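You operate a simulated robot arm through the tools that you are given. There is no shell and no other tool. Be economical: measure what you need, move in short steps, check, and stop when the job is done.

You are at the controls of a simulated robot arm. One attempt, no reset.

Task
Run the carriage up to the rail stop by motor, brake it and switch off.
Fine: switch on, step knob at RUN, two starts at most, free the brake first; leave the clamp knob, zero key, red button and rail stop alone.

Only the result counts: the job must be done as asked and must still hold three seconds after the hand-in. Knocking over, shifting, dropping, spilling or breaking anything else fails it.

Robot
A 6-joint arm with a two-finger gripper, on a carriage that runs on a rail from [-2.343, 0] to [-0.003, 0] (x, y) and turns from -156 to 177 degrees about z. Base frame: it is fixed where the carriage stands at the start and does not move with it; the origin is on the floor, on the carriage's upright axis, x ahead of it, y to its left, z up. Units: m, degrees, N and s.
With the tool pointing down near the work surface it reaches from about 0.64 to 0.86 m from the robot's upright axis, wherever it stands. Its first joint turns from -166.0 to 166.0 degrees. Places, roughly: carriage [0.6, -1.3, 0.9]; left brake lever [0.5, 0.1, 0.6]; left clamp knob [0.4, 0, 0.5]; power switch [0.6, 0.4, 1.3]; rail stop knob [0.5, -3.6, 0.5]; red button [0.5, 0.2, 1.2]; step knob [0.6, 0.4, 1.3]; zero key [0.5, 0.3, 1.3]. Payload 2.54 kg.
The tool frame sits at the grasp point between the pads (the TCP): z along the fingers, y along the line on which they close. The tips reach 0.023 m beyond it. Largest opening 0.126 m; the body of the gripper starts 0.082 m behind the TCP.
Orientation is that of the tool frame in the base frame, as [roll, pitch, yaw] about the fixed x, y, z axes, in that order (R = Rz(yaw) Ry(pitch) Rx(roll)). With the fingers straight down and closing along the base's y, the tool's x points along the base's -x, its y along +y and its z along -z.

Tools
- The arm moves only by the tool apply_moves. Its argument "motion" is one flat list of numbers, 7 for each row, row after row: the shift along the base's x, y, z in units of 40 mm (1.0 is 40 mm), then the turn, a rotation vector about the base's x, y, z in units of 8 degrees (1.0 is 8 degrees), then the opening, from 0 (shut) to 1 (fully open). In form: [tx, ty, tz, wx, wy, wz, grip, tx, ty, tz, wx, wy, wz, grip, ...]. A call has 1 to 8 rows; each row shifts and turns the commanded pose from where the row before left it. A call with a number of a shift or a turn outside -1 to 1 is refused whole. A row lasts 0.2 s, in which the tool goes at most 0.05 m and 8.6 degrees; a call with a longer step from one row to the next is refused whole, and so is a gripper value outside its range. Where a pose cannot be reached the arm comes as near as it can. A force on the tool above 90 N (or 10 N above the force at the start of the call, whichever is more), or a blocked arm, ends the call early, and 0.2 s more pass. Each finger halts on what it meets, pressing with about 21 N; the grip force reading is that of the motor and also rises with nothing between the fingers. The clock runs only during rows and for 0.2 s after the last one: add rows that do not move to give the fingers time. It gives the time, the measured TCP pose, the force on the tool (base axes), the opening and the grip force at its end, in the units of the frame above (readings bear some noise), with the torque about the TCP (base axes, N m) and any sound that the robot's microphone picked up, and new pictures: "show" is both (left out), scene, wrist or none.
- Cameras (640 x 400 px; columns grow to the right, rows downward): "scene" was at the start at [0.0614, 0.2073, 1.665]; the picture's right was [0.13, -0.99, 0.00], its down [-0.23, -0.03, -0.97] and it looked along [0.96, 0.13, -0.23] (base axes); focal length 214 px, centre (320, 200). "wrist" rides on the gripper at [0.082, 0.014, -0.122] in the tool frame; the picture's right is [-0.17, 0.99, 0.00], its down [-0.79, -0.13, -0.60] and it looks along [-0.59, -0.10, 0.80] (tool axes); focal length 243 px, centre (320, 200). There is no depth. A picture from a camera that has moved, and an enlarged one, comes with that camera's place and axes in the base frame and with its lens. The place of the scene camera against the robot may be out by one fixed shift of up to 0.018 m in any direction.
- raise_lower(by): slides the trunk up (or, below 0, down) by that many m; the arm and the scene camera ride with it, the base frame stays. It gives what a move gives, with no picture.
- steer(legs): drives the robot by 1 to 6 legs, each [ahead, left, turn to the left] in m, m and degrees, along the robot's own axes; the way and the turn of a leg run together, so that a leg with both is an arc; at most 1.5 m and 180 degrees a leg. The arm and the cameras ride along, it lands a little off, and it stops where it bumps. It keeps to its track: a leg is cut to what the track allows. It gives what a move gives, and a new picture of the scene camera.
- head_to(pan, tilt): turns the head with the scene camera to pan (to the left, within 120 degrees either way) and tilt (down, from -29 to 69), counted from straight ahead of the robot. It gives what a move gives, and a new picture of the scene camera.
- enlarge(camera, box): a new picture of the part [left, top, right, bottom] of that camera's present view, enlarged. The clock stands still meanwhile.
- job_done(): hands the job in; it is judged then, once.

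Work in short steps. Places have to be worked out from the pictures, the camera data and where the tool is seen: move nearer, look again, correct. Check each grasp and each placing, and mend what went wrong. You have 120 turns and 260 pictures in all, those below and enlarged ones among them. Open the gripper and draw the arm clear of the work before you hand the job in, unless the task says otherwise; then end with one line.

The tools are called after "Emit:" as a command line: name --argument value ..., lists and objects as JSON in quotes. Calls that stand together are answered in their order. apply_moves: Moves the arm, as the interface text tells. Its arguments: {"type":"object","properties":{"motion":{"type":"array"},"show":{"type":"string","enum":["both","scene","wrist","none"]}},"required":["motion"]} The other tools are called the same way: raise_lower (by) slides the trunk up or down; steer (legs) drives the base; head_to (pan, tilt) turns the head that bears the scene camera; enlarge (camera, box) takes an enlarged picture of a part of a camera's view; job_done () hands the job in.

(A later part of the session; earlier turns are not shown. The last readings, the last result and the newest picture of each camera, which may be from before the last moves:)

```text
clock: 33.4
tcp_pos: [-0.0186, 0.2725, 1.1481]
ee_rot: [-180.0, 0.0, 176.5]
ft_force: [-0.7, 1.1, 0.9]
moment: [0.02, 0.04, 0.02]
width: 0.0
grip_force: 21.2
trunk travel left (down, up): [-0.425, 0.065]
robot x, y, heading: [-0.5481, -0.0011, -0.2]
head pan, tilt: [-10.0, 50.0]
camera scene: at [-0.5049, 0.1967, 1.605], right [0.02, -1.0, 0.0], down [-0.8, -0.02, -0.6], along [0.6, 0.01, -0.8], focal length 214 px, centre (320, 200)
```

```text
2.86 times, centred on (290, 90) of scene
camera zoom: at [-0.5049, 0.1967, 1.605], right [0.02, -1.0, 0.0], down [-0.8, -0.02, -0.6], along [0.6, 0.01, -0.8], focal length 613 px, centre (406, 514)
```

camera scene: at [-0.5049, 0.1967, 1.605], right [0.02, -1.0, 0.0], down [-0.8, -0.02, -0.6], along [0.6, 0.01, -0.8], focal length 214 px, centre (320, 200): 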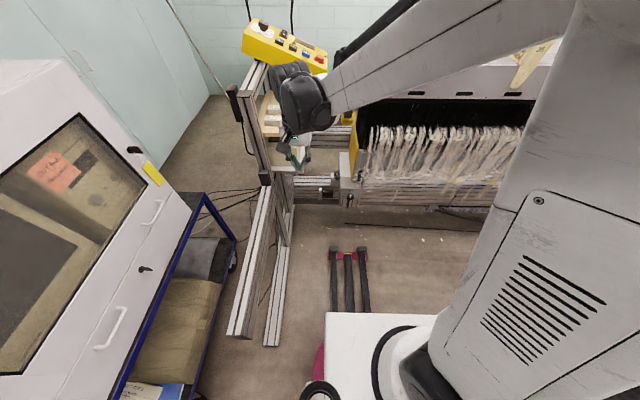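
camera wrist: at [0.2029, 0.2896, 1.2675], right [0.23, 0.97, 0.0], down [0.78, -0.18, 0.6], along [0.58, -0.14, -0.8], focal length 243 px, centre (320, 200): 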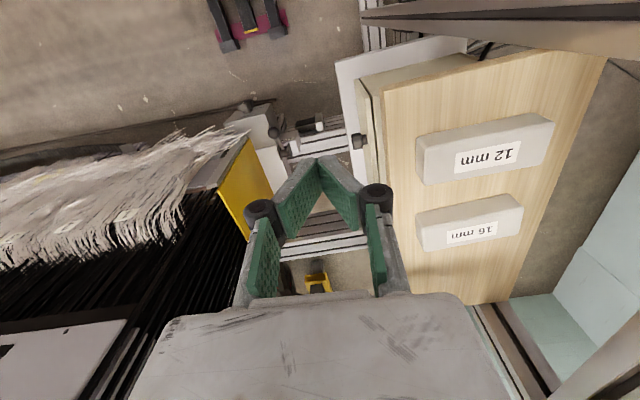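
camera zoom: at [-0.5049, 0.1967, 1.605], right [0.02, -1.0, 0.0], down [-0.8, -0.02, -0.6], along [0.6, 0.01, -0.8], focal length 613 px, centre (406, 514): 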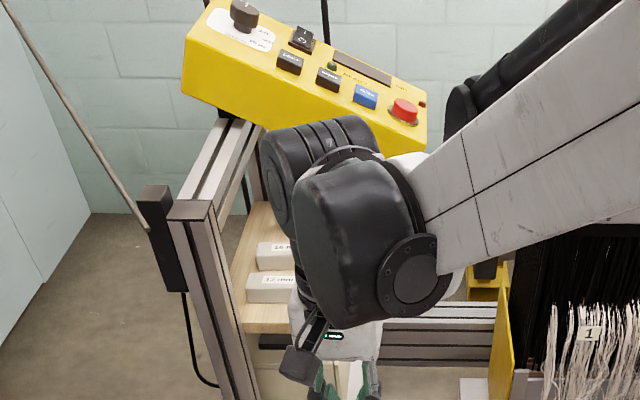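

All clear with the panel intact. I raise the arm here, in free space, to above panel height.

Emit:
apply_moves --motion '[0, 0, 1, 0, 0, 0, 0, 0, 0, 1, 0, 0, 0, 0, 0, 0, 1, 0, 0, 0, 0, 0, 0, 1, 0, 0, 0, 0, 0, 0, 1, 0, 0, 0, 0, 0.3, 0.3, 1, 0, 0, 0.5, 0, 0.3, 0.3, 1, 0, 0, 0, 0, 0.3, 0.3, 1, 0, 0, 0, 0]' --show "none"

Emit:
steer --legs '[[0.35, 0, 0]]'

Emit:
enlarge --camera "wrist" --box '[0, 0, 640, 400]'

```text
clock: 35.2
tcp_pos: [0.0389, 0.3005, 1.4643]
ee_rot: [-180.0, 0.0, 178.8]
ft_force: [-0.5, 0.1, 0.3]
moment: [0.0, -0.03, -0.01]
width: 0.0
grip_force: 20.8
trunk travel left (down, up): [-0.425, 0.065]
robot x, y, heading: [-0.545, -0.0008, 0.1]
head pan, tilt: [-10.0, 50.0]
```

```text
clock: 37.4
tcp_pos: [0.3801, 0.3003, 1.4638]
ee_rot: [-180.0, 0.0, 179.3]
ft_force: [0.3, -0.6, 0.2]
moment: [-0.03, 0.0, 0.02]
width: 0.0
grip_force: 20.9
trunk travel left (down, up): [-0.425, 0.065]
robot x, y, heading: [-0.199, 0.0015, -0.5]
head pan, tilt: [-10.0, 50.0]
camera scene: at [-0.1513, 0.1957, 1.6098], right [0.0, -1.0, 0.0], down [-0.76, 0.0, -0.65], along [0.65, 0.0, -0.76], focal length 214 px, centre (320, 200)
```

scene: 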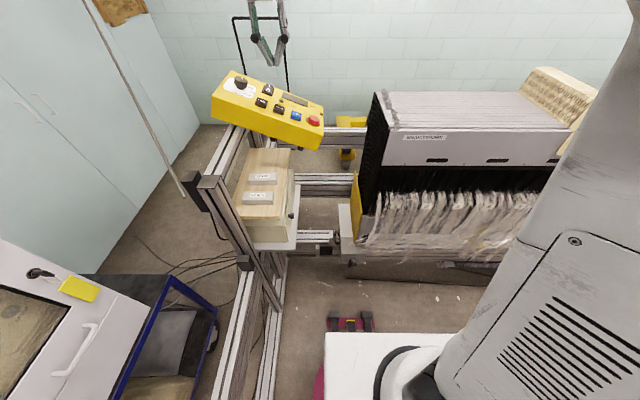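

```text
1.00 times, centred on (320, 200) of wrist (not enlarged: the box is as wide or as high as the picture)
camera zoom: at [0.2977, 0.3144, 1.5855], right [0.18, 0.98, 0.0], down [0.79, -0.14, 0.6], along [0.59, -0.11, -0.8], focal length 243 px, centre (320, 200)
```

zoom: 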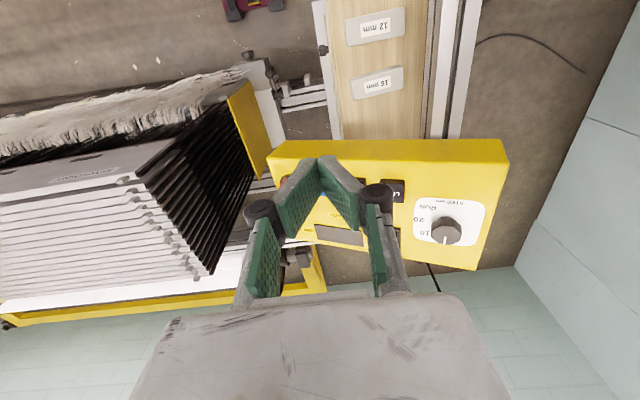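

Panel is in view from both cameras. I shift the tool slightly left/up with the fingers open to see all controls for triangulation.

Emit:
apply_moves --motion '[-0.5, 0, 0.5, 0, 0, 0, 1, 0, 0, 0, 0, 0, 0, 1, 0, 0, 0, 0, 0, 0, 1, 0, 0, 0, 0, 0, 0, 1]' --show "none"

Emit:
enlarge --camera "wrist" --box '[250, 110, 510, 270]'

Emit:
enlarge --camera "scene" --box '[200, 60, 330, 150]'

```text
clock: 38.4
tcp_pos: [0.3732, 0.2925, 1.4827]
ee_rot: [-180.0, 0.0, 178.2]
ft_force: [0.2, -0.2, -0.3]
moment: [0.01, 0.0, -0.02]
width: 0.1261
grip_force: 0.0
trunk travel left (down, up): [-0.425, 0.065]
robot x, y, heading: [-0.1981, -0.0014, -0.4]
head pan, tilt: [-10.0, 50.0]
```

```text
2.46 times, centred on (380, 190) of wrist
camera zoom: at [0.2911, 0.3094, 1.6036], right [0.2, 0.98, 0.0], down [0.79, -0.16, 0.6], along [0.59, -0.12, -0.8], focal length 597 px, centre (172, 225)
```

zoom: 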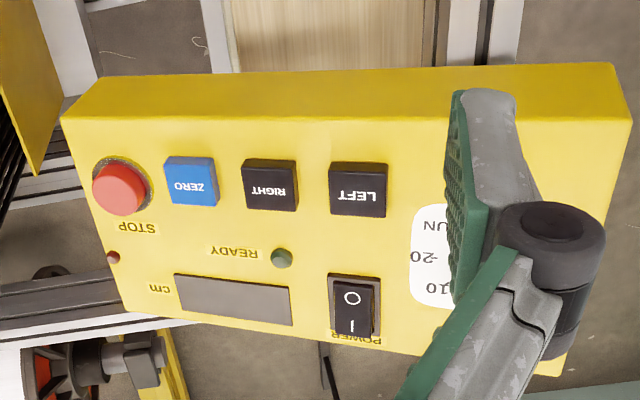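

```text
4.44 times, centred on (265, 105) of scene
camera zoom: at [-0.1512, 0.1947, 1.611], right [-0.01, -1.0, 0.0], down [-0.75, 0.01, -0.66], along [0.66, -0.01, -0.75], focal length 953 px, centre (564, 622)
```

zoom: 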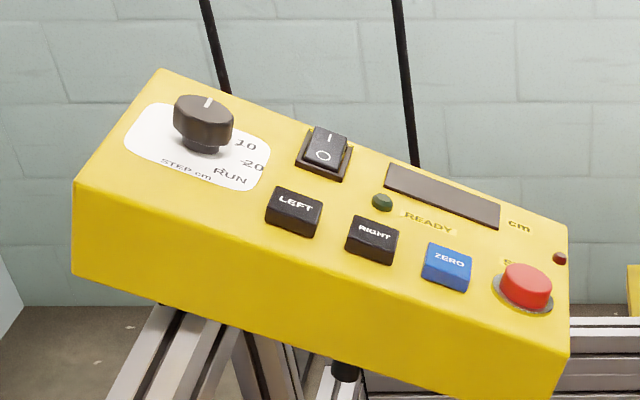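

Triangulating: LEFT≈(0.512, 0.380, 1.299), RIGHT≈(0.512, 0.329, 1.277), switch≈(0.608, 0.374, 1.302), knob top≈(0.546, 0.435, 1.35). The face leans ~22° to the right (−y). I drive slightly forward, then tilt the tool square to the face, about 0.1 m over the "I" end of the switch.

Emit:
steer --legs '[[0.08, 0, 0]]'

Emit:
apply_moves --motion '[0.7, 0, 0, 0.55, -0.15, 0, 0, 0.7, 0, 0, 0.55, -0.15, 0, 0, 0.7, 0.2, -0.3, 0.55, -0.15, 0, 0, 0.7, 0.3, -0.5, 0.55, -0.15, 0, 0, 0.7, 0.3, -0.5, 0.55, 0, 0, 0, 0, 0, 0, 0, 0, 0, 0]' --show "wrist"

```text
clock: 39.5
tcp_pos: [0.4516, 0.2946, 1.4828]
ee_rot: [180.0, 0.0, 178.3]
ft_force: [0.8, 0.9, -0.8]
moment: [-0.01, 0.04, -0.03]
width: 0.1258
grip_force: 0.0
trunk travel left (down, up): [-0.425, 0.065]
robot x, y, heading: [-0.1184, -0.0003, -0.7]
head pan, tilt: [-10.0, 50.0]
camera scene: at [-0.0702, 0.1957, 1.6116], right [0.0, -1.0, 0.0], down [-0.74, 0.0, -0.67], along [0.67, 0.0, -0.74], focal length 214 px, centre (320, 200)
```

scene: 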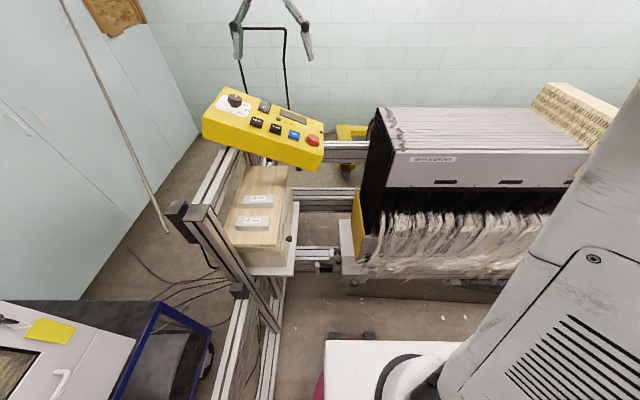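

```text
clock: 40.9
tcp_pos: [0.5901, 0.3276, 1.4315]
ee_rot: [157.8, 4.0, 177.3]
ft_force: [-0.1, -0.3, 0.6]
moment: [-0.02, 0.04, 0.0]
width: 0.0
grip_force: 20.7
trunk travel left (down, up): [-0.425, 0.065]
robot x, y, heading: [-0.1232, 0.0037, -0.7]
head pan, tilt: [-10.0, 50.0]
camera wrist: at [0.4983, 0.2978, 1.5421], right [0.18, 0.91, 0.38], down [0.74, -0.38, 0.56], along [0.65, 0.18, -0.74], focal length 243 px, centre (320, 200)
```

wrist: 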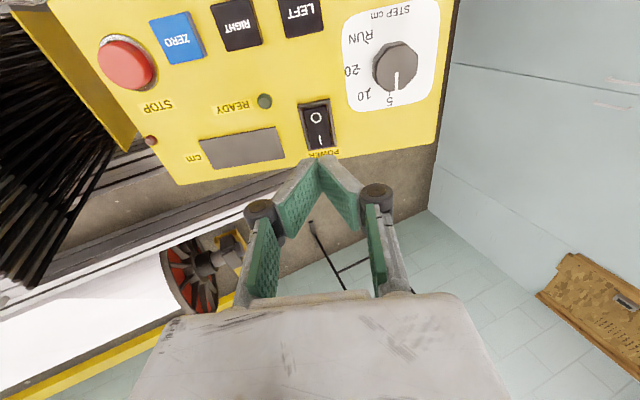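

Excellent view: the knob points at 5; the scale is 5/10/20/RUN. Refined: switch centre (0.613, 0.375, 1.297), its "I" end ≈(0.628, 0.374, 1.300), RIGHT (0.508, 0.328, 1.282). I approach the "I" end to ~15 mm short.

Emit:
apply_moves --motion '[0.32, 0.26, -0.8, 0, 0, 0, 0, 0.32, 0.26, -0.8, 0, 0, 0, 0, 0.3, 0.26, -0.8, 0, 0, 0, 0]' --show "wrist"

Emit:
enlarge --camera "wrist" --box '[240, 60, 400, 180]'

Emit:
enlarge --camera "scene" --box '[190, 60, 330, 160]'

```text
clock: 41.7
tcp_pos: [0.6288, 0.3567, 1.3338]
ee_rot: [157.8, 4.0, 177.3]
ft_force: [-0.3, -0.2, 0.4]
moment: [-0.01, -0.01, -0.01]
width: 0.0001
grip_force: 21.6
trunk travel left (down, up): [-0.425, 0.065]
robot x, y, heading: [-0.122, 0.0, -0.4]
head pan, tilt: [-10.0, 50.0]
camera wrist: at [0.5362, 0.3273, 1.4451], right [0.18, 0.91, 0.38], down [0.74, -0.38, 0.56], along [0.65, 0.18, -0.74], focal length 243 px, centre (320, 200)
```

wrist: 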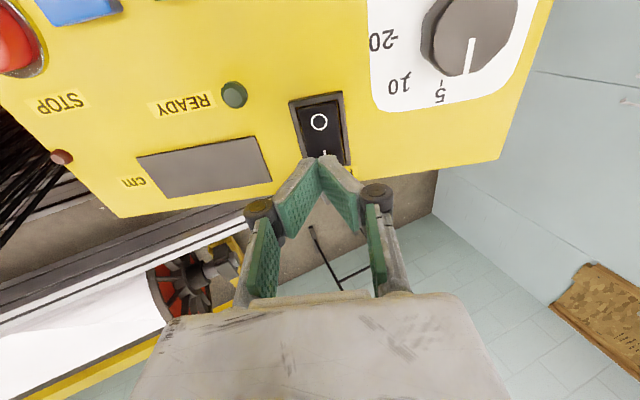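

```text
3.33 times, centred on (320, 120) of wrist
camera zoom: at [0.5362, 0.3273, 1.4451], right [0.18, 0.91, 0.38], down [0.74, -0.38, 0.56], along [0.65, 0.18, -0.74], focal length 809 px, centre (320, 467)
```

zoom: 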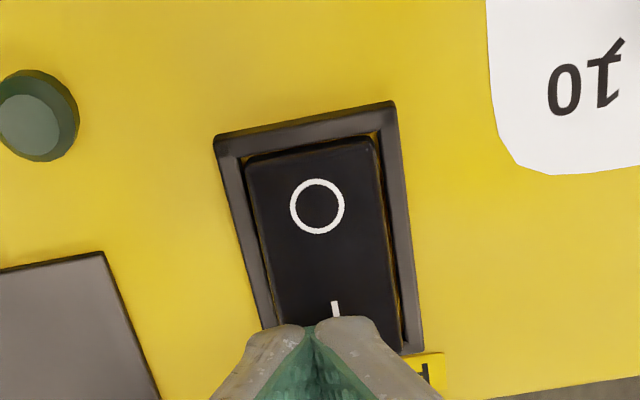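

```text
4.00 times, centred on (260, 110) of scene
camera zoom: at [-0.0744, 0.1814, 1.6089], right [-0.18, -0.98, 0.0], down [-0.75, 0.14, -0.64], along [0.63, -0.12, -0.77], focal length 858 px, centre (560, 560)
```

zoom: 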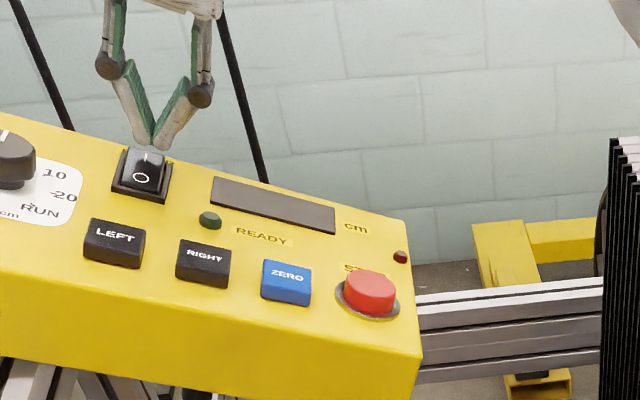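

The tip is lined up over the "I" end. I press along the tool axis in small steps.

Emit:
apply_moves --motion '[-0.02, 0.09, -0.22, 0, 0, 0, 0, 0, 0.08, -0.18, 0, 0, 0, 0, 0, 0.06, -0.14, 0, 0, 0, 0]' --show "wrist"

Emit:
enlarge --camera "scene" --box '[190, 60, 330, 160]'

```text
clock: 42.5
tcp_pos: [0.6263, 0.3632, 1.3186]
ee_rot: [157.4, 4.3, 177.0]
ft_force: [26.9, -2.2, 84.5]
moment: [0.66, 0.1, -0.19]
width: 0.006
grip_force: 28.2
trunk travel left (down, up): [-0.425, 0.065]
robot x, y, heading: [-0.119, 0.0022, -0.6]
head pan, tilt: [-10.0, 50.0]
camera wrist: at [0.5331, 0.3327, 1.4304], right [0.18, 0.9, 0.39], down [0.73, -0.39, 0.56], along [0.66, 0.18, -0.73], focal length 243 px, centre (320, 200)
```

wrist: 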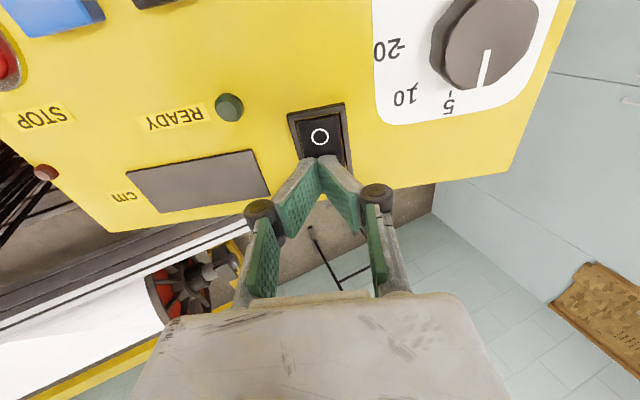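

```text
4.00 times, centred on (260, 110) of scene
camera zoom: at [-0.0773, 0.1779, 1.6106], right [-0.18, -0.98, 0.0], down [-0.75, 0.14, -0.64], along [0.63, -0.12, -0.76], focal length 858 px, centre (560, 560)
```

zoom: 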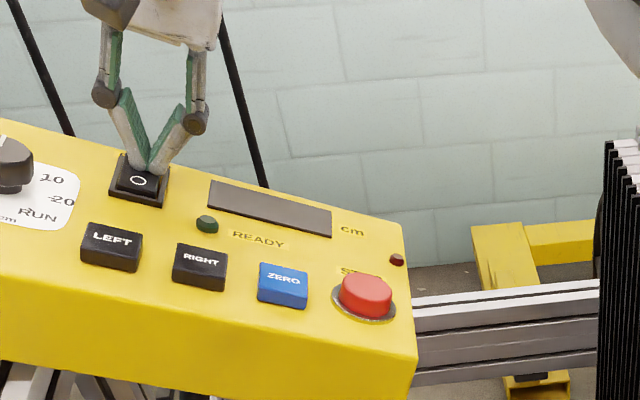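

It pressed hard (84 N); I lift off and check the rocker and lamps.

Emit:
apply_moves --motion '[0, -0.15, 0.4, 0, 0, 0, 0, -0.3, -0.3, 0.7, 0, 0, 0, 0, -0.5, -0.3, 0.7, 0, 0, 0, 0]' --show "wrist"

Emit:
enlarge --camera "wrist" --box '[120, 20, 440, 190]'

Emit:
enlarge --camera "scene" --box '[190, 60, 330, 160]'

```text
clock: 43.3
tcp_pos: [0.5919, 0.3366, 1.385]
ee_rot: [157.9, 4.0, 177.3]
ft_force: [0.4, 0.3, 0.2]
moment: [0.04, -0.02, 0.0]
width: 0.0
grip_force: 27.9
trunk travel left (down, up): [-0.425, 0.065]
robot x, y, heading: [-0.1193, -0.0032, -0.3]
head pan, tilt: [-10.0, 50.0]
camera wrist: at [0.4999, 0.307, 1.4974], right [0.18, 0.91, 0.38], down [0.74, -0.38, 0.56], along [0.65, 0.18, -0.74], focal length 243 px, centre (320, 200)
```

wrist: 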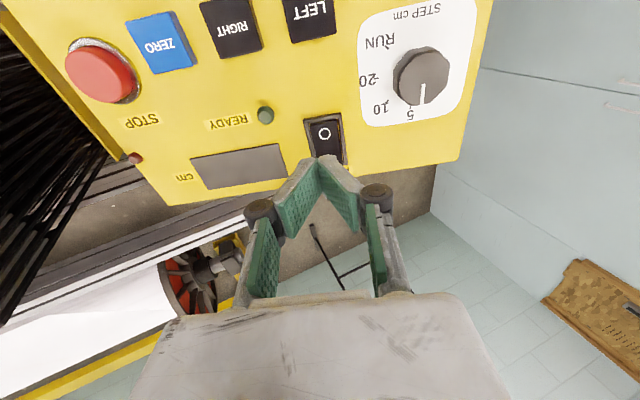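

```text
2.00 times, centred on (280, 105) of wrist
camera zoom: at [0.4999, 0.307, 1.4974], right [0.18, 0.91, 0.38], down [0.74, -0.38, 0.56], along [0.65, 0.18, -0.74], focal length 485 px, centre (400, 390)
```

zoom: 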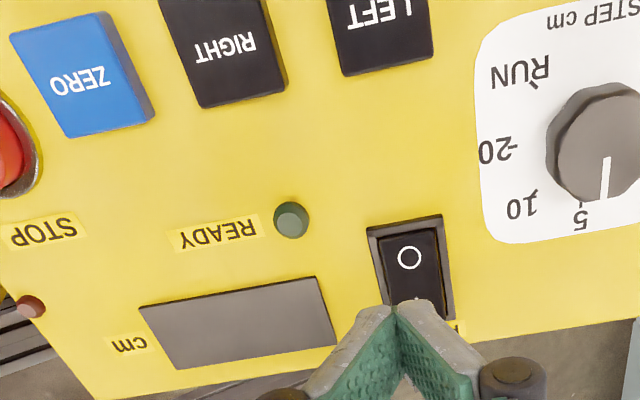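

```text
4.00 times, centred on (260, 110) of scene
camera zoom: at [-0.0757, 0.1806, 1.609], right [-0.18, -0.98, 0.0], down [-0.75, 0.14, -0.64], along [0.63, -0.12, -0.77], focal length 858 px, centre (560, 560)
```

zoom: 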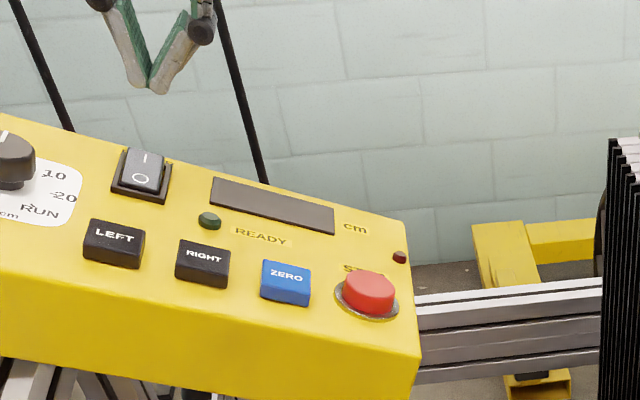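

The rocker's shading changed, but no lamp is lit. I back off a little to see the whole rocker.

Emit:
apply_moves --motion '[-0.2, -1, 0.3, 0, 0, 0, 0, -0.2, -0.6, 0.3, 0, 0, 0, 0]' --show "none"

Emit:
enlarge --camera "wrist" --box '[280, 40, 480, 190]'

```text
clock: 43.9
tcp_pos: [0.577, 0.2718, 1.4097]
ee_rot: [157.8, 4.0, 177.3]
ft_force: [-0.4, -1.5, -0.3]
moment: [0.01, -0.04, 0.01]
width: 0.0
grip_force: 28.1
trunk travel left (down, up): [-0.425, 0.065]
robot x, y, heading: [-0.1208, 0.0011, -0.3]
head pan, tilt: [-10.0, 50.0]
```

```text
2.67 times, centred on (380, 115) of wrist
camera zoom: at [0.485, 0.242, 1.5211], right [0.18, 0.91, 0.38], down [0.74, -0.38, 0.56], along [0.65, 0.18, -0.74], focal length 647 px, centre (160, 427)
```

zoom: 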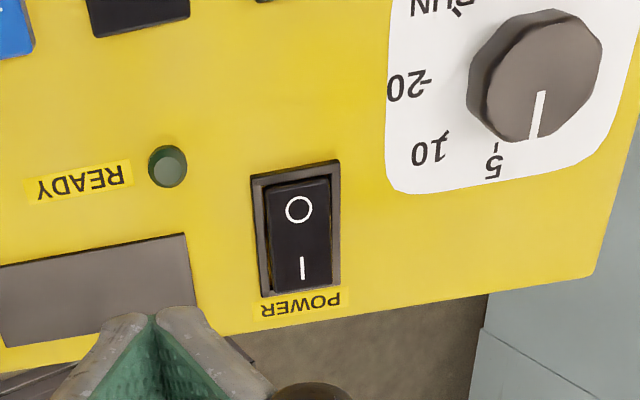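

I can't yet tell the rocker's state; I zoom strongly with the scene camera.

Emit:
enlarge --camera "scene" --box '[205, 85, 245, 120]'

Emit:
enlarge --camera "wrist" --box '[340, 80, 400, 140]'

```text
11.43 times, centred on (225, 102) of scene
camera zoom: at [-0.0752, 0.1802, 1.6091], right [-0.18, -0.98, 0.0], down [-0.75, 0.14, -0.64], along [0.63, -0.12, -0.77], focal length 2451 px, centre (1406, 1314)
```

zoom: 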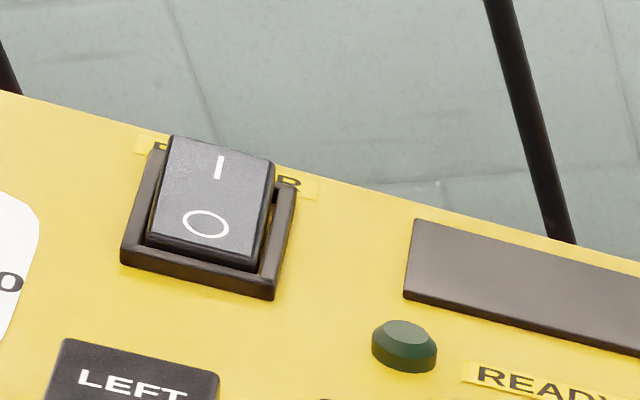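

```text
6.67 times, centred on (370, 110) of wrist
camera zoom: at [0.485, 0.242, 1.5211], right [0.18, 0.91, 0.38], down [0.74, -0.38, 0.56], along [0.65, 0.18, -0.74], focal length 1618 px, centre (-13, 800)
```

zoom: 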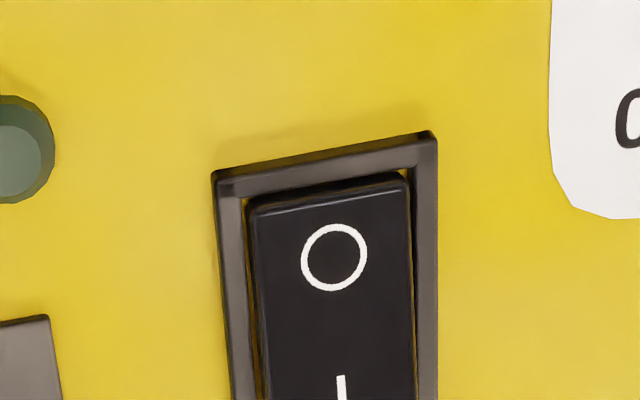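

The rocker's I end is clearly still raised — it sprang back (the flat tip covered too much near the pivot). I move the robot 0.08 m forward and tilt the tool so the far tip edge leads onto the outer end of "I".

Emit:
steer --legs '[[0.08, 0, 0]]'

Emit:
apply_moves --motion '[-0.2, 0.6, -0.2, 0, 0.85, 0, 0, -0.2, 0.6, -0.4, 0, 0.85, 0, 0, -0.2, 0.6, -0.4, 0, 0.8, 0, 0, -0.2, 0.2, -0.2, 0, 0, 0, 0, 0, 0, 0, 0, 0, 0, 0]' --show "wrist"

```text
clock: 44.9
tcp_pos: [0.6589, 0.2726, 1.4093]
ee_rot: [157.8, 4.0, 177.3]
ft_force: [1.4, 1.1, -0.4]
moment: [0.04, 0.0, 0.01]
width: 0.0
grip_force: 28.6
trunk travel left (down, up): [-0.425, 0.065]
robot x, y, heading: [-0.0414, 0.0003, -0.5]
head pan, tilt: [-10.0, 50.0]
camera scene: at [0.0062, 0.1814, 1.6088], right [-0.18, -0.98, 0.0], down [-0.75, 0.14, -0.64], along [0.63, -0.12, -0.77], focal length 214 px, centre (320, 200)
```

scene: 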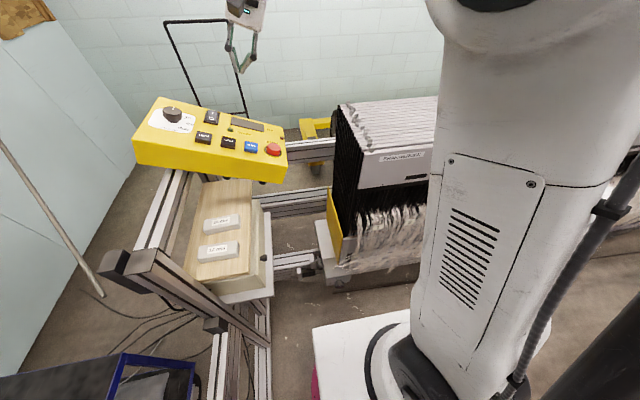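

```text
clock: 46.1
tcp_pos: [0.6261, 0.3543, 1.3626]
ee_rot: [158.8, -16.0, 177.1]
ft_force: [-0.2, -0.4, 0.0]
moment: [0.01, -0.01, 0.0]
width: 0.0
grip_force: 29.2
trunk travel left (down, up): [-0.425, 0.065]
robot x, y, heading: [-0.0375, 0.0026, -0.4]
head pan, tilt: [-10.0, 50.0]
camera wrist: at [0.5769, 0.3234, 1.498], right [0.3, 0.91, 0.3], down [0.88, -0.38, 0.27], along [0.36, 0.18, -0.92], focal length 243 px, centre (320, 200)
```

wrist: 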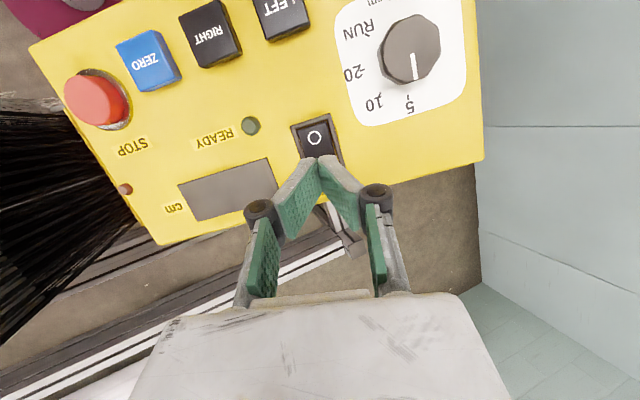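

Aligned; I descend along the face normal in small steps until contact and a firm push.

Emit:
apply_moves --motion '[0, 0.2, -0.6, 0, 0, 0, 0, 0, 0.08, -0.2, 0, 0, 0, 0, 0, 0.05, -0.12, 0, 0, 0, 0]' --show "wrist"

Emit:
enlarge --camera "scene" --box '[190, 95, 230, 130]'

```text
clock: 46.9
tcp_pos: [0.6249, 0.3652, 1.3256]
ee_rot: [158.8, -15.9, 177.2]
ft_force: [-0.2, -0.3, 0.7]
moment: [0.03, -0.02, -0.01]
width: 0.0
grip_force: 28.2
trunk travel left (down, up): [-0.425, 0.065]
robot x, y, heading: [-0.0374, 0.0008, -0.8]
head pan, tilt: [-10.0, 50.0]
camera wrist: at [0.5767, 0.3367, 1.4606], right [0.3, 0.91, 0.3], down [0.88, -0.38, 0.27], along [0.36, 0.18, -0.92], focal length 243 px, centre (320, 200)
```

wrist: 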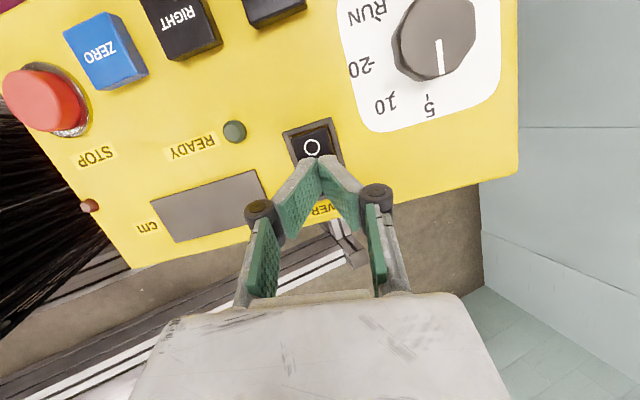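

```text
11.43 times, centred on (210, 112) of scene
camera zoom: at [0.0048, 0.1812, 1.6089], right [-0.18, -0.98, 0.0], down [-0.75, 0.14, -0.64], along [0.63, -0.12, -0.77], focal length 2451 px, centre (1577, 1200)
```

zoom: 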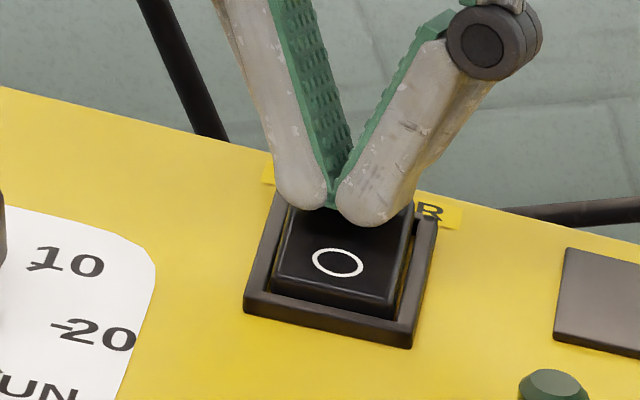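

The rocker appears to have tipped with almost no force. I press a few mm more to be sure, then lift and check.

Emit:
apply_moves --motion '[0, 0.04, -0.1, 0, 0, 0, 0]' --show "none"

Emit:
apply_moves --motion '[0, -0.2, 0.5, 0, 0, 0, 0, 0, -0.8, 0.8, 0, 0, 0, 0, 0, -0.8, 0.8, 0, 0, 0, 0]' --show "none"

Emit:
enlarge --camera "scene" --box '[130, 90, 290, 190]'

Emit:
enlarge --camera "wrist" --box '[80, 0, 500, 240]'

```text
clock: 47.3
tcp_pos: [0.6258, 0.3678, 1.322]
ee_rot: [158.6, -16.1, 177.2]
ft_force: [0.6, -0.9, 6.4]
moment: [0.06, -0.09, -0.03]
width: 0.0059
grip_force: 28.3
trunk travel left (down, up): [-0.425, 0.065]
robot x, y, heading: [-0.0419, -0.0009, -0.4]
head pan, tilt: [-10.0, 50.0]
```

```text
clock: 48.1
tcp_pos: [0.6253, 0.295, 1.4059]
ee_rot: [158.8, -15.8, 177.2]
ft_force: [-0.4, 0.5, 0.4]
moment: [-0.02, 0.0, -0.02]
width: 0.0003
grip_force: 27.9
trunk travel left (down, up): [-0.425, 0.065]
robot x, y, heading: [-0.04, -0.0034, -0.4]
head pan, tilt: [-10.0, 50.0]
```

```text
4.00 times, centred on (210, 140) of scene
camera zoom: at [0.0048, 0.1809, 1.609], right [-0.18, -0.98, 0.0], down [-0.75, 0.14, -0.64], along [0.63, -0.12, -0.77], focal length 858 px, centre (760, 440)
```

zoom: 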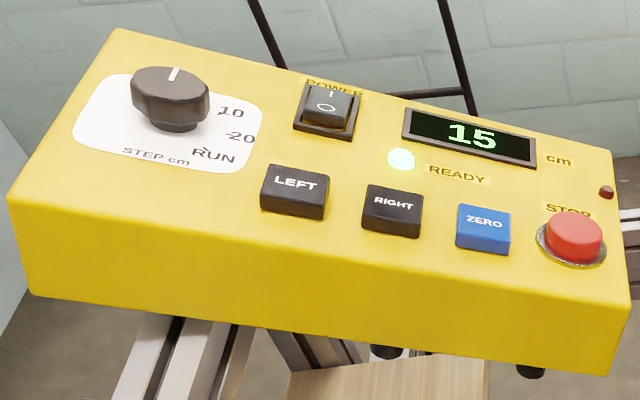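

```text
1.52 times, centred on (290, 120) of wrist
camera zoom: at [0.5772, 0.265, 1.5414], right [0.3, 0.91, 0.3], down [0.88, -0.38, 0.27], along [0.36, 0.18, -0.92], focal length 370 px, centre (366, 322)
```

zoom: 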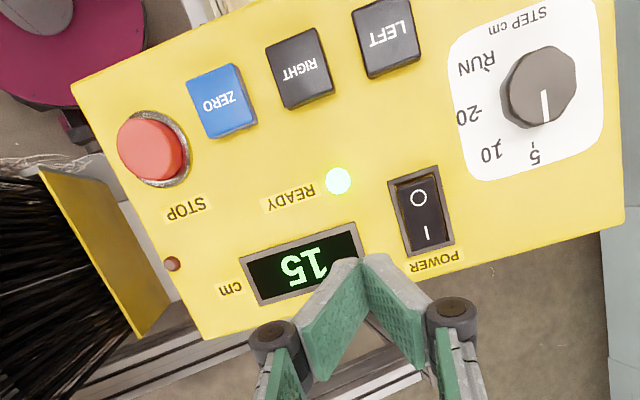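

Power is on: READY lit, display 15 cm. Next the step knob: its cap is at (0.565, 0.445, 1.339), ~44 mm wide. I move above it square to the face and pre-turn the gripper counter-clockwise so I can turn it 135° clockwise in one go.

Emit:
apply_moves --motion '[-0.3, 0.3, 0.4, 0, -0.5, 0, 0.6, -0.4, 0.8, 0, 0, -0.5, 0, 0.6, -0.4, 0.9, 0, 0, -0.5, 0, 0.6, -0.4, 0.9, -0.2, 0, -0.5, 0, 0.6, 0, 0.2, -0.2, 0, -0.36, 0.88, 0.6, 0, 0, 0, 0, -0.36, 0.88, 0.6, 0, 0, 0, 0, -0.36, 0.88, 0.6, 0, 0, 0, 0, -0.36, 0.88, 0.6]' --show "none"

Emit:
apply_moves --motion '[0, 0, 0, 0, -0.36, 0.88, 0.6, 0, 0, 0, 0, -0.36, 0.88, 0.6, 0, 0, 0, 0, -0.36, 0.88, 0.6, 0, 0, 0, 0, -0.36, 0.88, 0.6, 0, 0, 0, 0, 0, 0, 0.6]' --show "both"

```text
clock: 49.9
tcp_pos: [0.5656, 0.4205, 1.4041]
ee_rot: [160.3, 11.2, -154.2]
ft_force: [-0.1, 1.1, 0.6]
moment: [0.0, 0.02, 0.0]
width: 0.0757
grip_force: 0.0
trunk travel left (down, up): [-0.425, 0.065]
robot x, y, heading: [-0.043, 0.001, -0.5]
head pan, tilt: [-10.0, 50.0]
```

```text
clock: 51.1
tcp_pos: [0.5662, 0.4208, 1.405]
ee_rot: [168.1, 19.8, -123.8]
ft_force: [0.0, 0.0, -0.3]
moment: [0.02, 0.02, 0.01]
width: 0.0755
grip_force: 0.1
trunk travel left (down, up): [-0.425, 0.065]
robot x, y, heading: [-0.0399, 0.0007, -0.7]
head pan, tilt: [-10.0, 50.0]
camera scene: at [0.008, 0.1783, 1.6146], right [-0.21, -0.98, 0.0], down [-0.7, 0.15, -0.7], along [0.68, -0.15, -0.72], focal length 214 px, centre (320, 200)
camera wrist: at [0.5088, 0.3141, 1.4905], right [-0.75, 0.61, 0.25], down [0.52, 0.32, 0.79], along [0.4, 0.73, -0.56], focal length 243 px, centre (320, 200)
```

scene: 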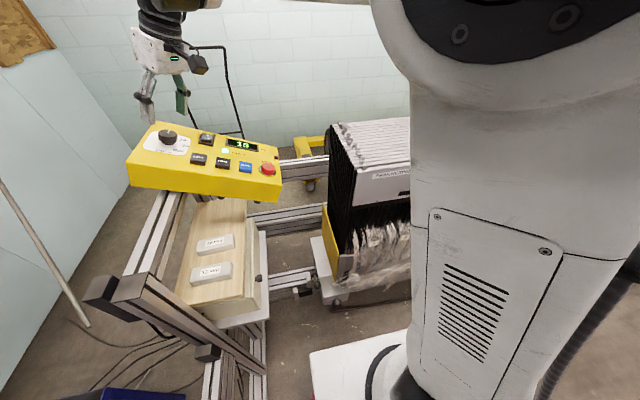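
wrist: 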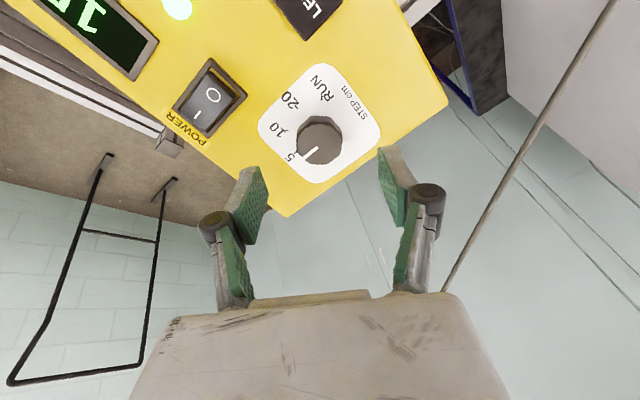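

Aligned: knob cap confirmed at (0.565, 0.445, 1.339). I descend around it.

Emit:
apply_moves --motion '[0, 0.28, -0.7, 0, 0, 0, 0.6, -0.03, 0.27, -0.75, 0, 0, 0, 0.6]' --show "wrist"

Emit:
enlarge --camera "scene" --box '[110, 90, 220, 170]'

```text
clock: 51.7
tcp_pos: [0.5644, 0.4429, 1.3442]
ee_rot: [168.0, 19.8, -123.9]
ft_force: [0.1, -0.4, -0.9]
moment: [-0.05, 0.05, -0.03]
width: 0.0754
grip_force: 0.0
trunk travel left (down, up): [-0.425, 0.065]
robot x, y, heading: [-0.0395, -0.0026, -0.5]
head pan, tilt: [-10.0, 50.0]
camera wrist: at [0.5071, 0.3362, 1.4318], right [-0.75, 0.61, 0.25], down [0.52, 0.32, 0.79], along [0.4, 0.73, -0.56], focal length 243 px, centre (320, 200)
```

wrist: 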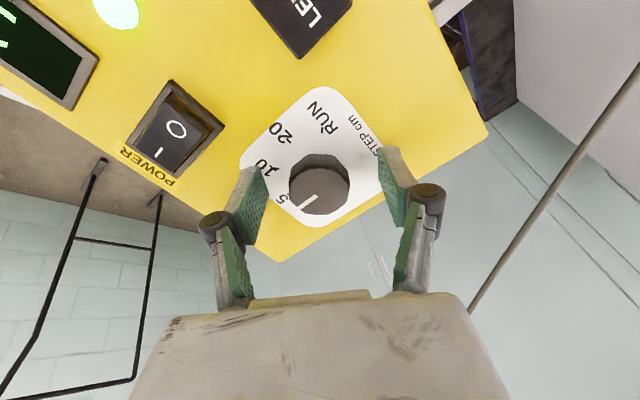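

```text
5.00 times, centred on (165, 130) of scene
camera zoom: at [0.0062, 0.1819, 1.6102], right [-0.18, -0.98, 0.0], down [-0.74, 0.13, -0.66], along [0.65, -0.12, -0.75], focal length 1072 px, centre (1095, 550)
```

zoom: 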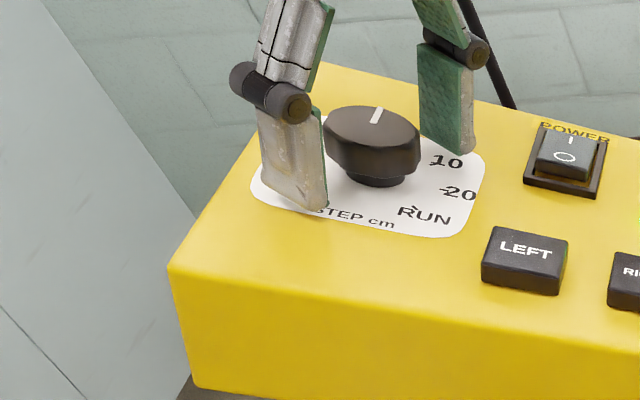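

The fingers straddle the knob well. I close on it.

Emit:
apply_moves --motion '[0, 0, 0, 0, 0, 0, 0.2, 0, 0, 0, 0, 0, 0, 0.2, 0, 0, 0, 0, 0, 0, 0.2]' --show "wrist"

```text
clock: 52.5
tcp_pos: [0.5654, 0.4412, 1.3449]
ee_rot: [168.1, 19.7, -123.9]
ft_force: [3.5, -1.3, -7.0]
moment: [0.06, -0.29, -0.16]
width: 0.0373
grip_force: 45.1
trunk travel left (down, up): [-0.425, 0.065]
robot x, y, heading: [-0.0432, -0.001, -0.5]
head pan, tilt: [-10.0, 50.0]
camera wrist: at [0.5079, 0.3357, 1.4317], right [-0.75, 0.61, 0.25], down [0.52, 0.32, 0.79], along [0.4, 0.72, -0.56], focal length 243 px, centre (320, 200)
```

wrist: 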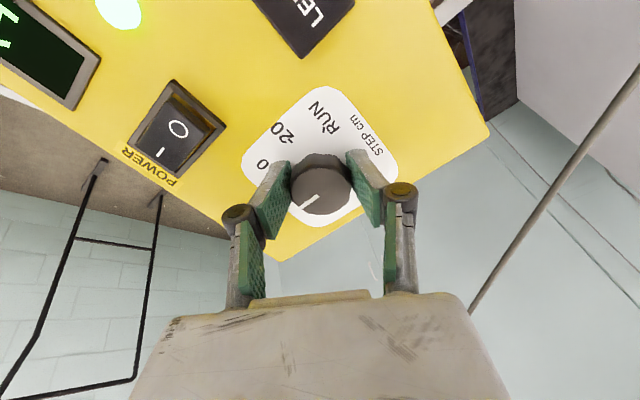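

Gripped at 37 mm. I turn clockwise about the face normal.

Emit:
apply_moves --motion '[0, 0, 0, 0.01, 0.39, -0.92, 0.2, 0, 0, 0, 0.01, 0.39, -0.92, 0.2, 0, 0, 0, 0.01, 0.39, -0.92, 0.2, 0, 0, 0, 0.01, 0.39, -0.92, 0.2, 0, 0, 0, 0.01, 0.39, -0.92, 0.2, 0, 0, 0, 0.01, 0.39, -0.92, 0.2]' --show "wrist"

Emit:
enlarge --camera "scene" --box '[110, 90, 290, 200]'

```text
clock: 53.9
tcp_pos: [0.5652, 0.4423, 1.3459]
ee_rot: [157.6, 4.6, -170.8]
ft_force: [-6.4, -0.2, -18.3]
moment: [-0.17, -0.52, -0.23]
width: 0.0373
grip_force: 45.5
trunk travel left (down, up): [-0.425, 0.065]
robot x, y, heading: [-0.0369, -0.0025, -0.7]
head pan, tilt: [-10.0, 50.0]
camera wrist: at [0.4788, 0.3942, 1.4562], right [-0.01, 0.92, 0.39], down [0.79, -0.23, 0.56], along [0.61, 0.32, -0.73], focal length 243 px, centre (320, 200)
```

wrist: 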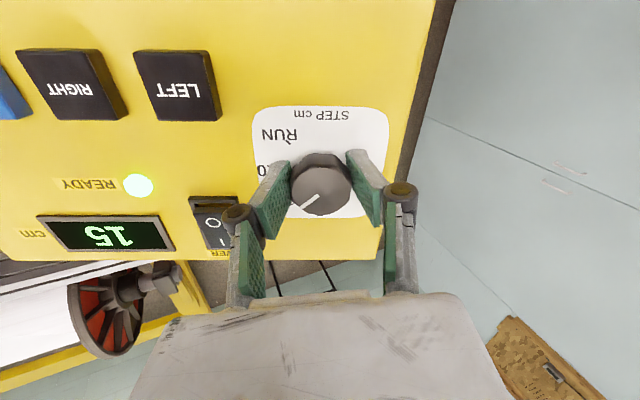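

```text
3.56 times, centred on (200, 145) of scene
camera zoom: at [0.006, 0.1824, 1.6098], right [-0.18, -0.98, 0.0], down [-0.75, 0.13, -0.65], along [0.64, -0.12, -0.76], focal length 763 px, centre (747, 396)
```

zoom: 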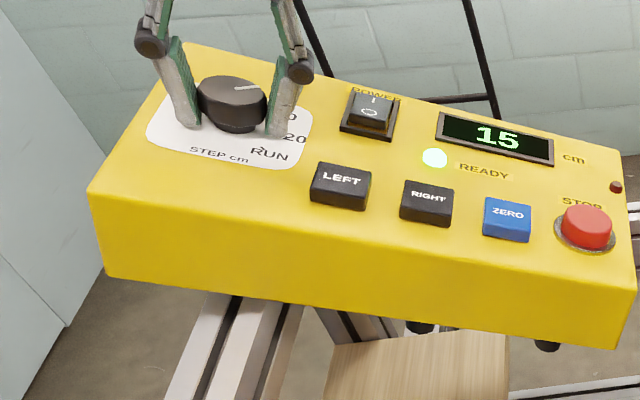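

The knob follows (now near 10). I go on turning.

Emit:
apply_moves --motion '[0, 0, 0, 0.01, 0.39, -0.92, 0.2, 0, 0, 0, 0.01, 0.39, -0.92, 0.2, 0, 0, 0, 0.01, 0.39, -0.92, 0.2, 0, 0, 0, 0.01, 0.39, -0.92, 0.2, 0, 0, 0, 0.01, 0.39, -0.92, 0.2, 0, 0, 0, 0.01, 0.39, -0.92, 0.2]' --show "none"

Emit:
apply_moves --motion '[0, 0, 0, 0.01, 0.39, -0.92, 0.2, 0, 0, 0, 0.01, 0.39, -0.92, 0.2, 0, 0, 0, 0.01, 0.39, -0.92, 0.2, 0, 0, 0, 0.01, 0.39, -0.92, 0.2, 0, 0, 0, 0, 0.2, -0.5, 0.2]' --show "wrist"

Emit:
enlarge --camera "scene" --box '[110, 90, 290, 200]'

```text
clock: 55.3
tcp_pos: [0.5647, 0.444, 1.347]
ee_rot: [161.1, -13.3, 144.4]
ft_force: [6.7, 19.1, 13.4]
moment: [0.04, -0.73, -0.22]
width: 0.0374
grip_force: 45.7
trunk travel left (down, up): [-0.425, 0.065]
robot x, y, heading: [-0.0392, 0.0013, -0.8]
head pan, tilt: [-10.0, 50.0]
```

```text
clock: 56.5
tcp_pos: [0.5664, 0.4436, 1.3458]
ee_rot: [172.8, -21.7, 107.3]
ft_force: [22.7, 31.2, 26.5]
moment: [0.82, -0.42, -0.17]
width: 0.0372
grip_force: 45.5
trunk travel left (down, up): [-0.425, 0.065]
robot x, y, heading: [-0.0435, 0.0031, -0.4]
head pan, tilt: [-10.0, 50.0]
camera wrist: at [0.5545, 0.4731, 1.4888], right [0.99, 0.1, 0.05], down [0.08, -0.97, 0.24], along [0.08, -0.24, -0.97], focal length 243 px, centre (320, 200)
```

wrist: 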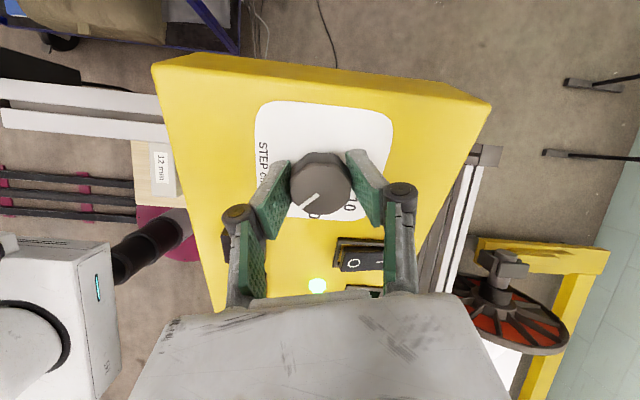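

```text
3.56 times, centred on (200, 145) of scene
camera zoom: at [0.0064, 0.1838, 1.6089], right [-0.18, -0.98, 0.0], down [-0.75, 0.14, -0.65], along [0.63, -0.12, -0.76], focal length 763 px, centre (747, 396)
```

zoom: 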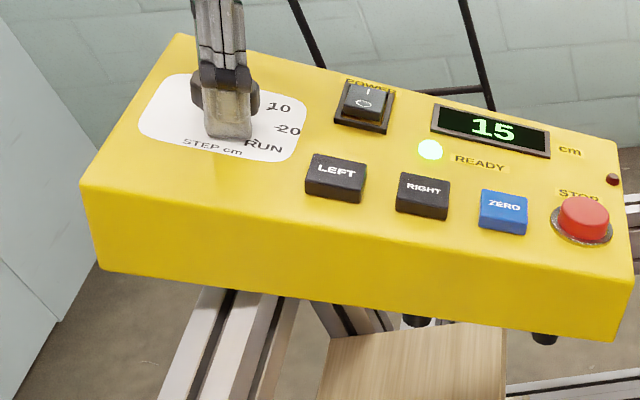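

The pointer stands at about 128°, close to RUN (135°). A few degrees more, then release and view.

Emit:
apply_moves --motion '[0, 0, 0, 0, 0.3, -0.7, 0.2, 0, 0, 0, 0, 0, 0, 0.6, 0, 0, 0, 0, 0, 0, 0.6, 0, 0, 0, 0, 0, 0, 0.6, 0, -0.35, 0.85, 0, 0, 0, 0.6, 0, -0.35, 0.85, 0, 0, 0, 0.6]' --show "wrist"

Emit:
enlarge --camera "scene" --box '[110, 90, 290, 200]'

```text
clock: 57.9
tcp_pos: [0.5652, 0.4132, 1.4153]
ee_rot: [175.3, -22.3, 100.9]
ft_force: [0.2, -0.5, -0.3]
moment: [0.02, -0.03, -0.04]
width: 0.0757
grip_force: 0.1
trunk travel left (down, up): [-0.425, 0.065]
robot x, y, heading: [-0.0407, -0.0009, -0.5]
head pan, tilt: [-10.0, 50.0]
camera wrist: at [0.5625, 0.442, 1.559], right [1.0, 0.0, 0.01], down [0.0, -0.97, 0.24], along [0.01, -0.24, -0.97], focal length 243 px, centre (320, 200)
```

wrist: 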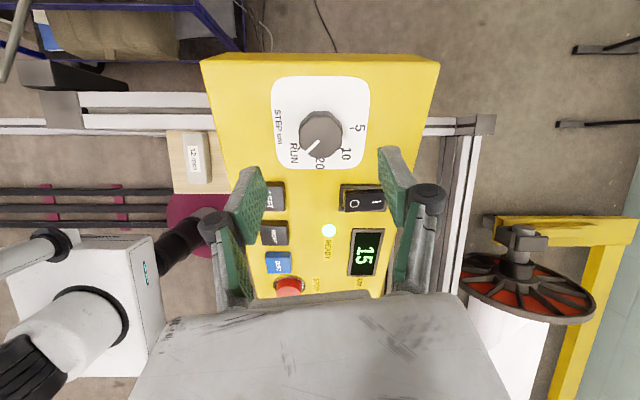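

```text
3.56 times, centred on (200, 145) of scene
camera zoom: at [0.006, 0.1734, 1.6136], right [-0.27, -0.96, 0.0], down [-0.7, 0.19, -0.69], along [0.66, -0.18, -0.73], focal length 763 px, centre (747, 396)
```

zoom: 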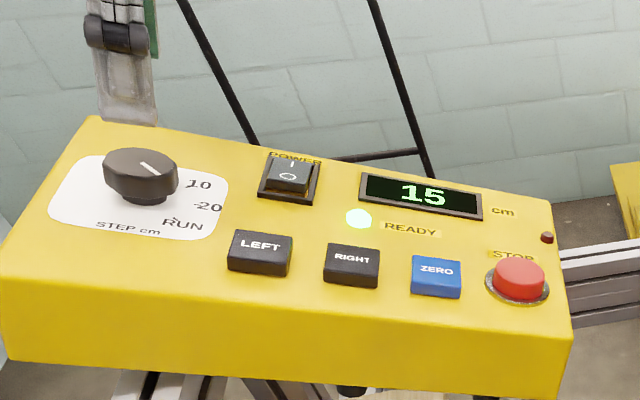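

I confirm the pointer with a zoom.

Emit:
enlarge --camera "wrist" --box '[250, 60, 400, 180]'

```text
3.33 times, centred on (325, 120) of wrist
camera zoom: at [0.5625, 0.442, 1.559], right [1.0, 0.0, 0.01], down [0.0, -0.97, 0.24], along [0.01, -0.24, -0.97], focal length 809 px, centre (303, 467)
```

zoom: 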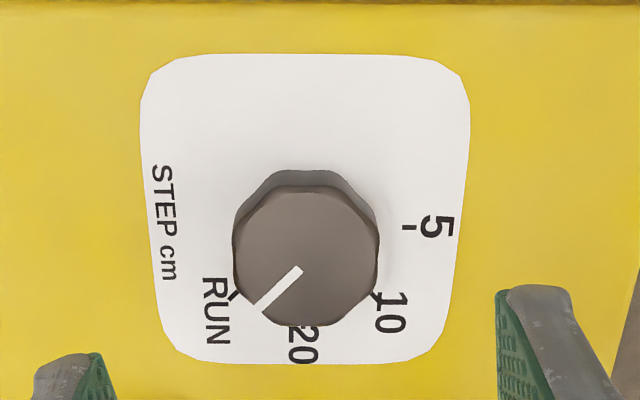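

The knob is on RUN. Next I bring the closed fingertips over RIGHT, ~40 mm off.

Emit:
apply_moves --motion '[-0.3, -0.6, 0, 0, 0, 0, 0, -0.4, -0.7, -0.4, 0, 0, 0, 0, -0.4, -0.7, -0.7, 0, 0, 0, 0, -0.3, -0.65, -0.7, 0, 0, 0, 0, 0, 0, 0, 0, 0, 0, 0]' --show "wrist"

Emit:
enlarge --camera "scene" --box '[130, 100, 290, 200]'

```text
clock: 59.1
tcp_pos: [0.5105, 0.3071, 1.343]
ee_rot: [175.3, -22.4, 100.9]
ft_force: [-0.9, -1.4, -0.1]
moment: [0.01, 0.02, 0.02]
width: 0.0
grip_force: 21.0
trunk travel left (down, up): [-0.425, 0.065]
robot x, y, heading: [-0.0428, 0.0023, -0.5]
head pan, tilt: [-10.0, 50.0]
camera wrist: at [0.5069, 0.3369, 1.4865], right [1.0, 0.0, 0.01], down [0.0, -0.97, 0.24], along [0.01, -0.24, -0.97], focal length 243 px, centre (320, 200)
```

wrist: 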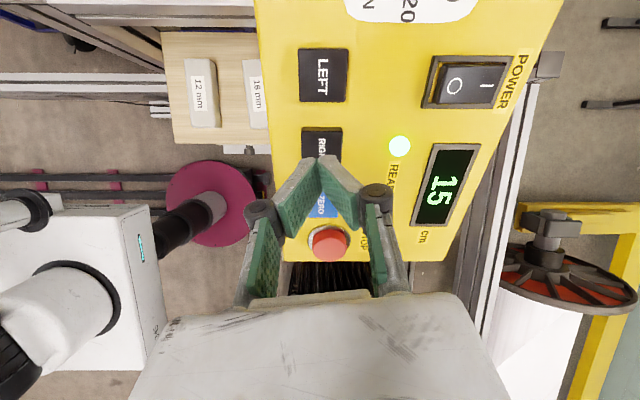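

```text
4.00 times, centred on (210, 150) of scene
camera zoom: at [-0.0071, 0.1351, 1.6289], right [-0.69, -0.73, 0.0], down [-0.43, 0.41, -0.81], along [0.59, -0.55, -0.59], focal length 858 px, centre (760, 400)
```

zoom: 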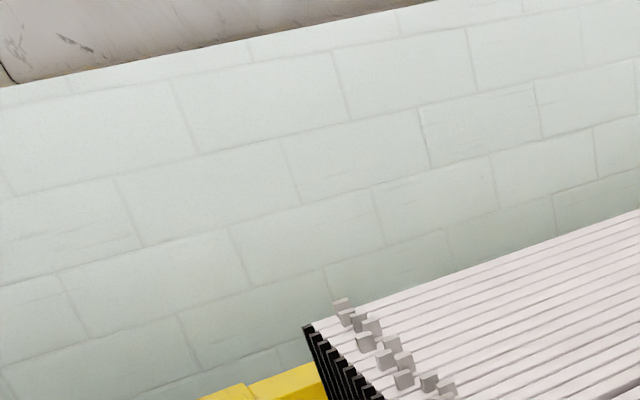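

RIGHT is centred under the tip. I approach to just short of contact, then will press gently.

Emit:
apply_moves --motion '[0, 0.25, -0.6, 0, 0, 0, 0, 0, 0.06, -0.15, 0, 0, 0, 0]' --show "wrist"

```text
clock: 59.7
tcp_pos: [0.5096, 0.3213, 1.3129]
ee_rot: [175.3, -22.2, 100.9]
ft_force: [-0.6, -0.5, -0.6]
moment: [0.01, 0.05, 0.0]
width: 0.0
grip_force: 21.0
trunk travel left (down, up): [-0.425, 0.065]
robot x, y, heading: [-0.0425, 0.0006, -0.5]
head pan, tilt: [-10.0, 50.0]
camera wrist: at [0.5064, 0.3505, 1.4566], right [1.0, 0.0, 0.01], down [0.0, -0.97, 0.24], along [0.01, -0.24, -0.97], focal length 243 px, centre (320, 200)
```

wrist: 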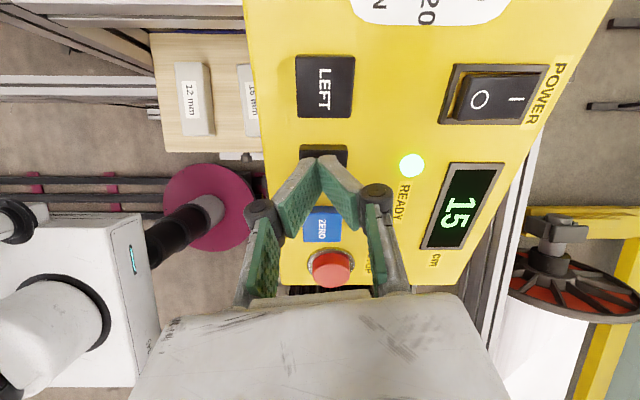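

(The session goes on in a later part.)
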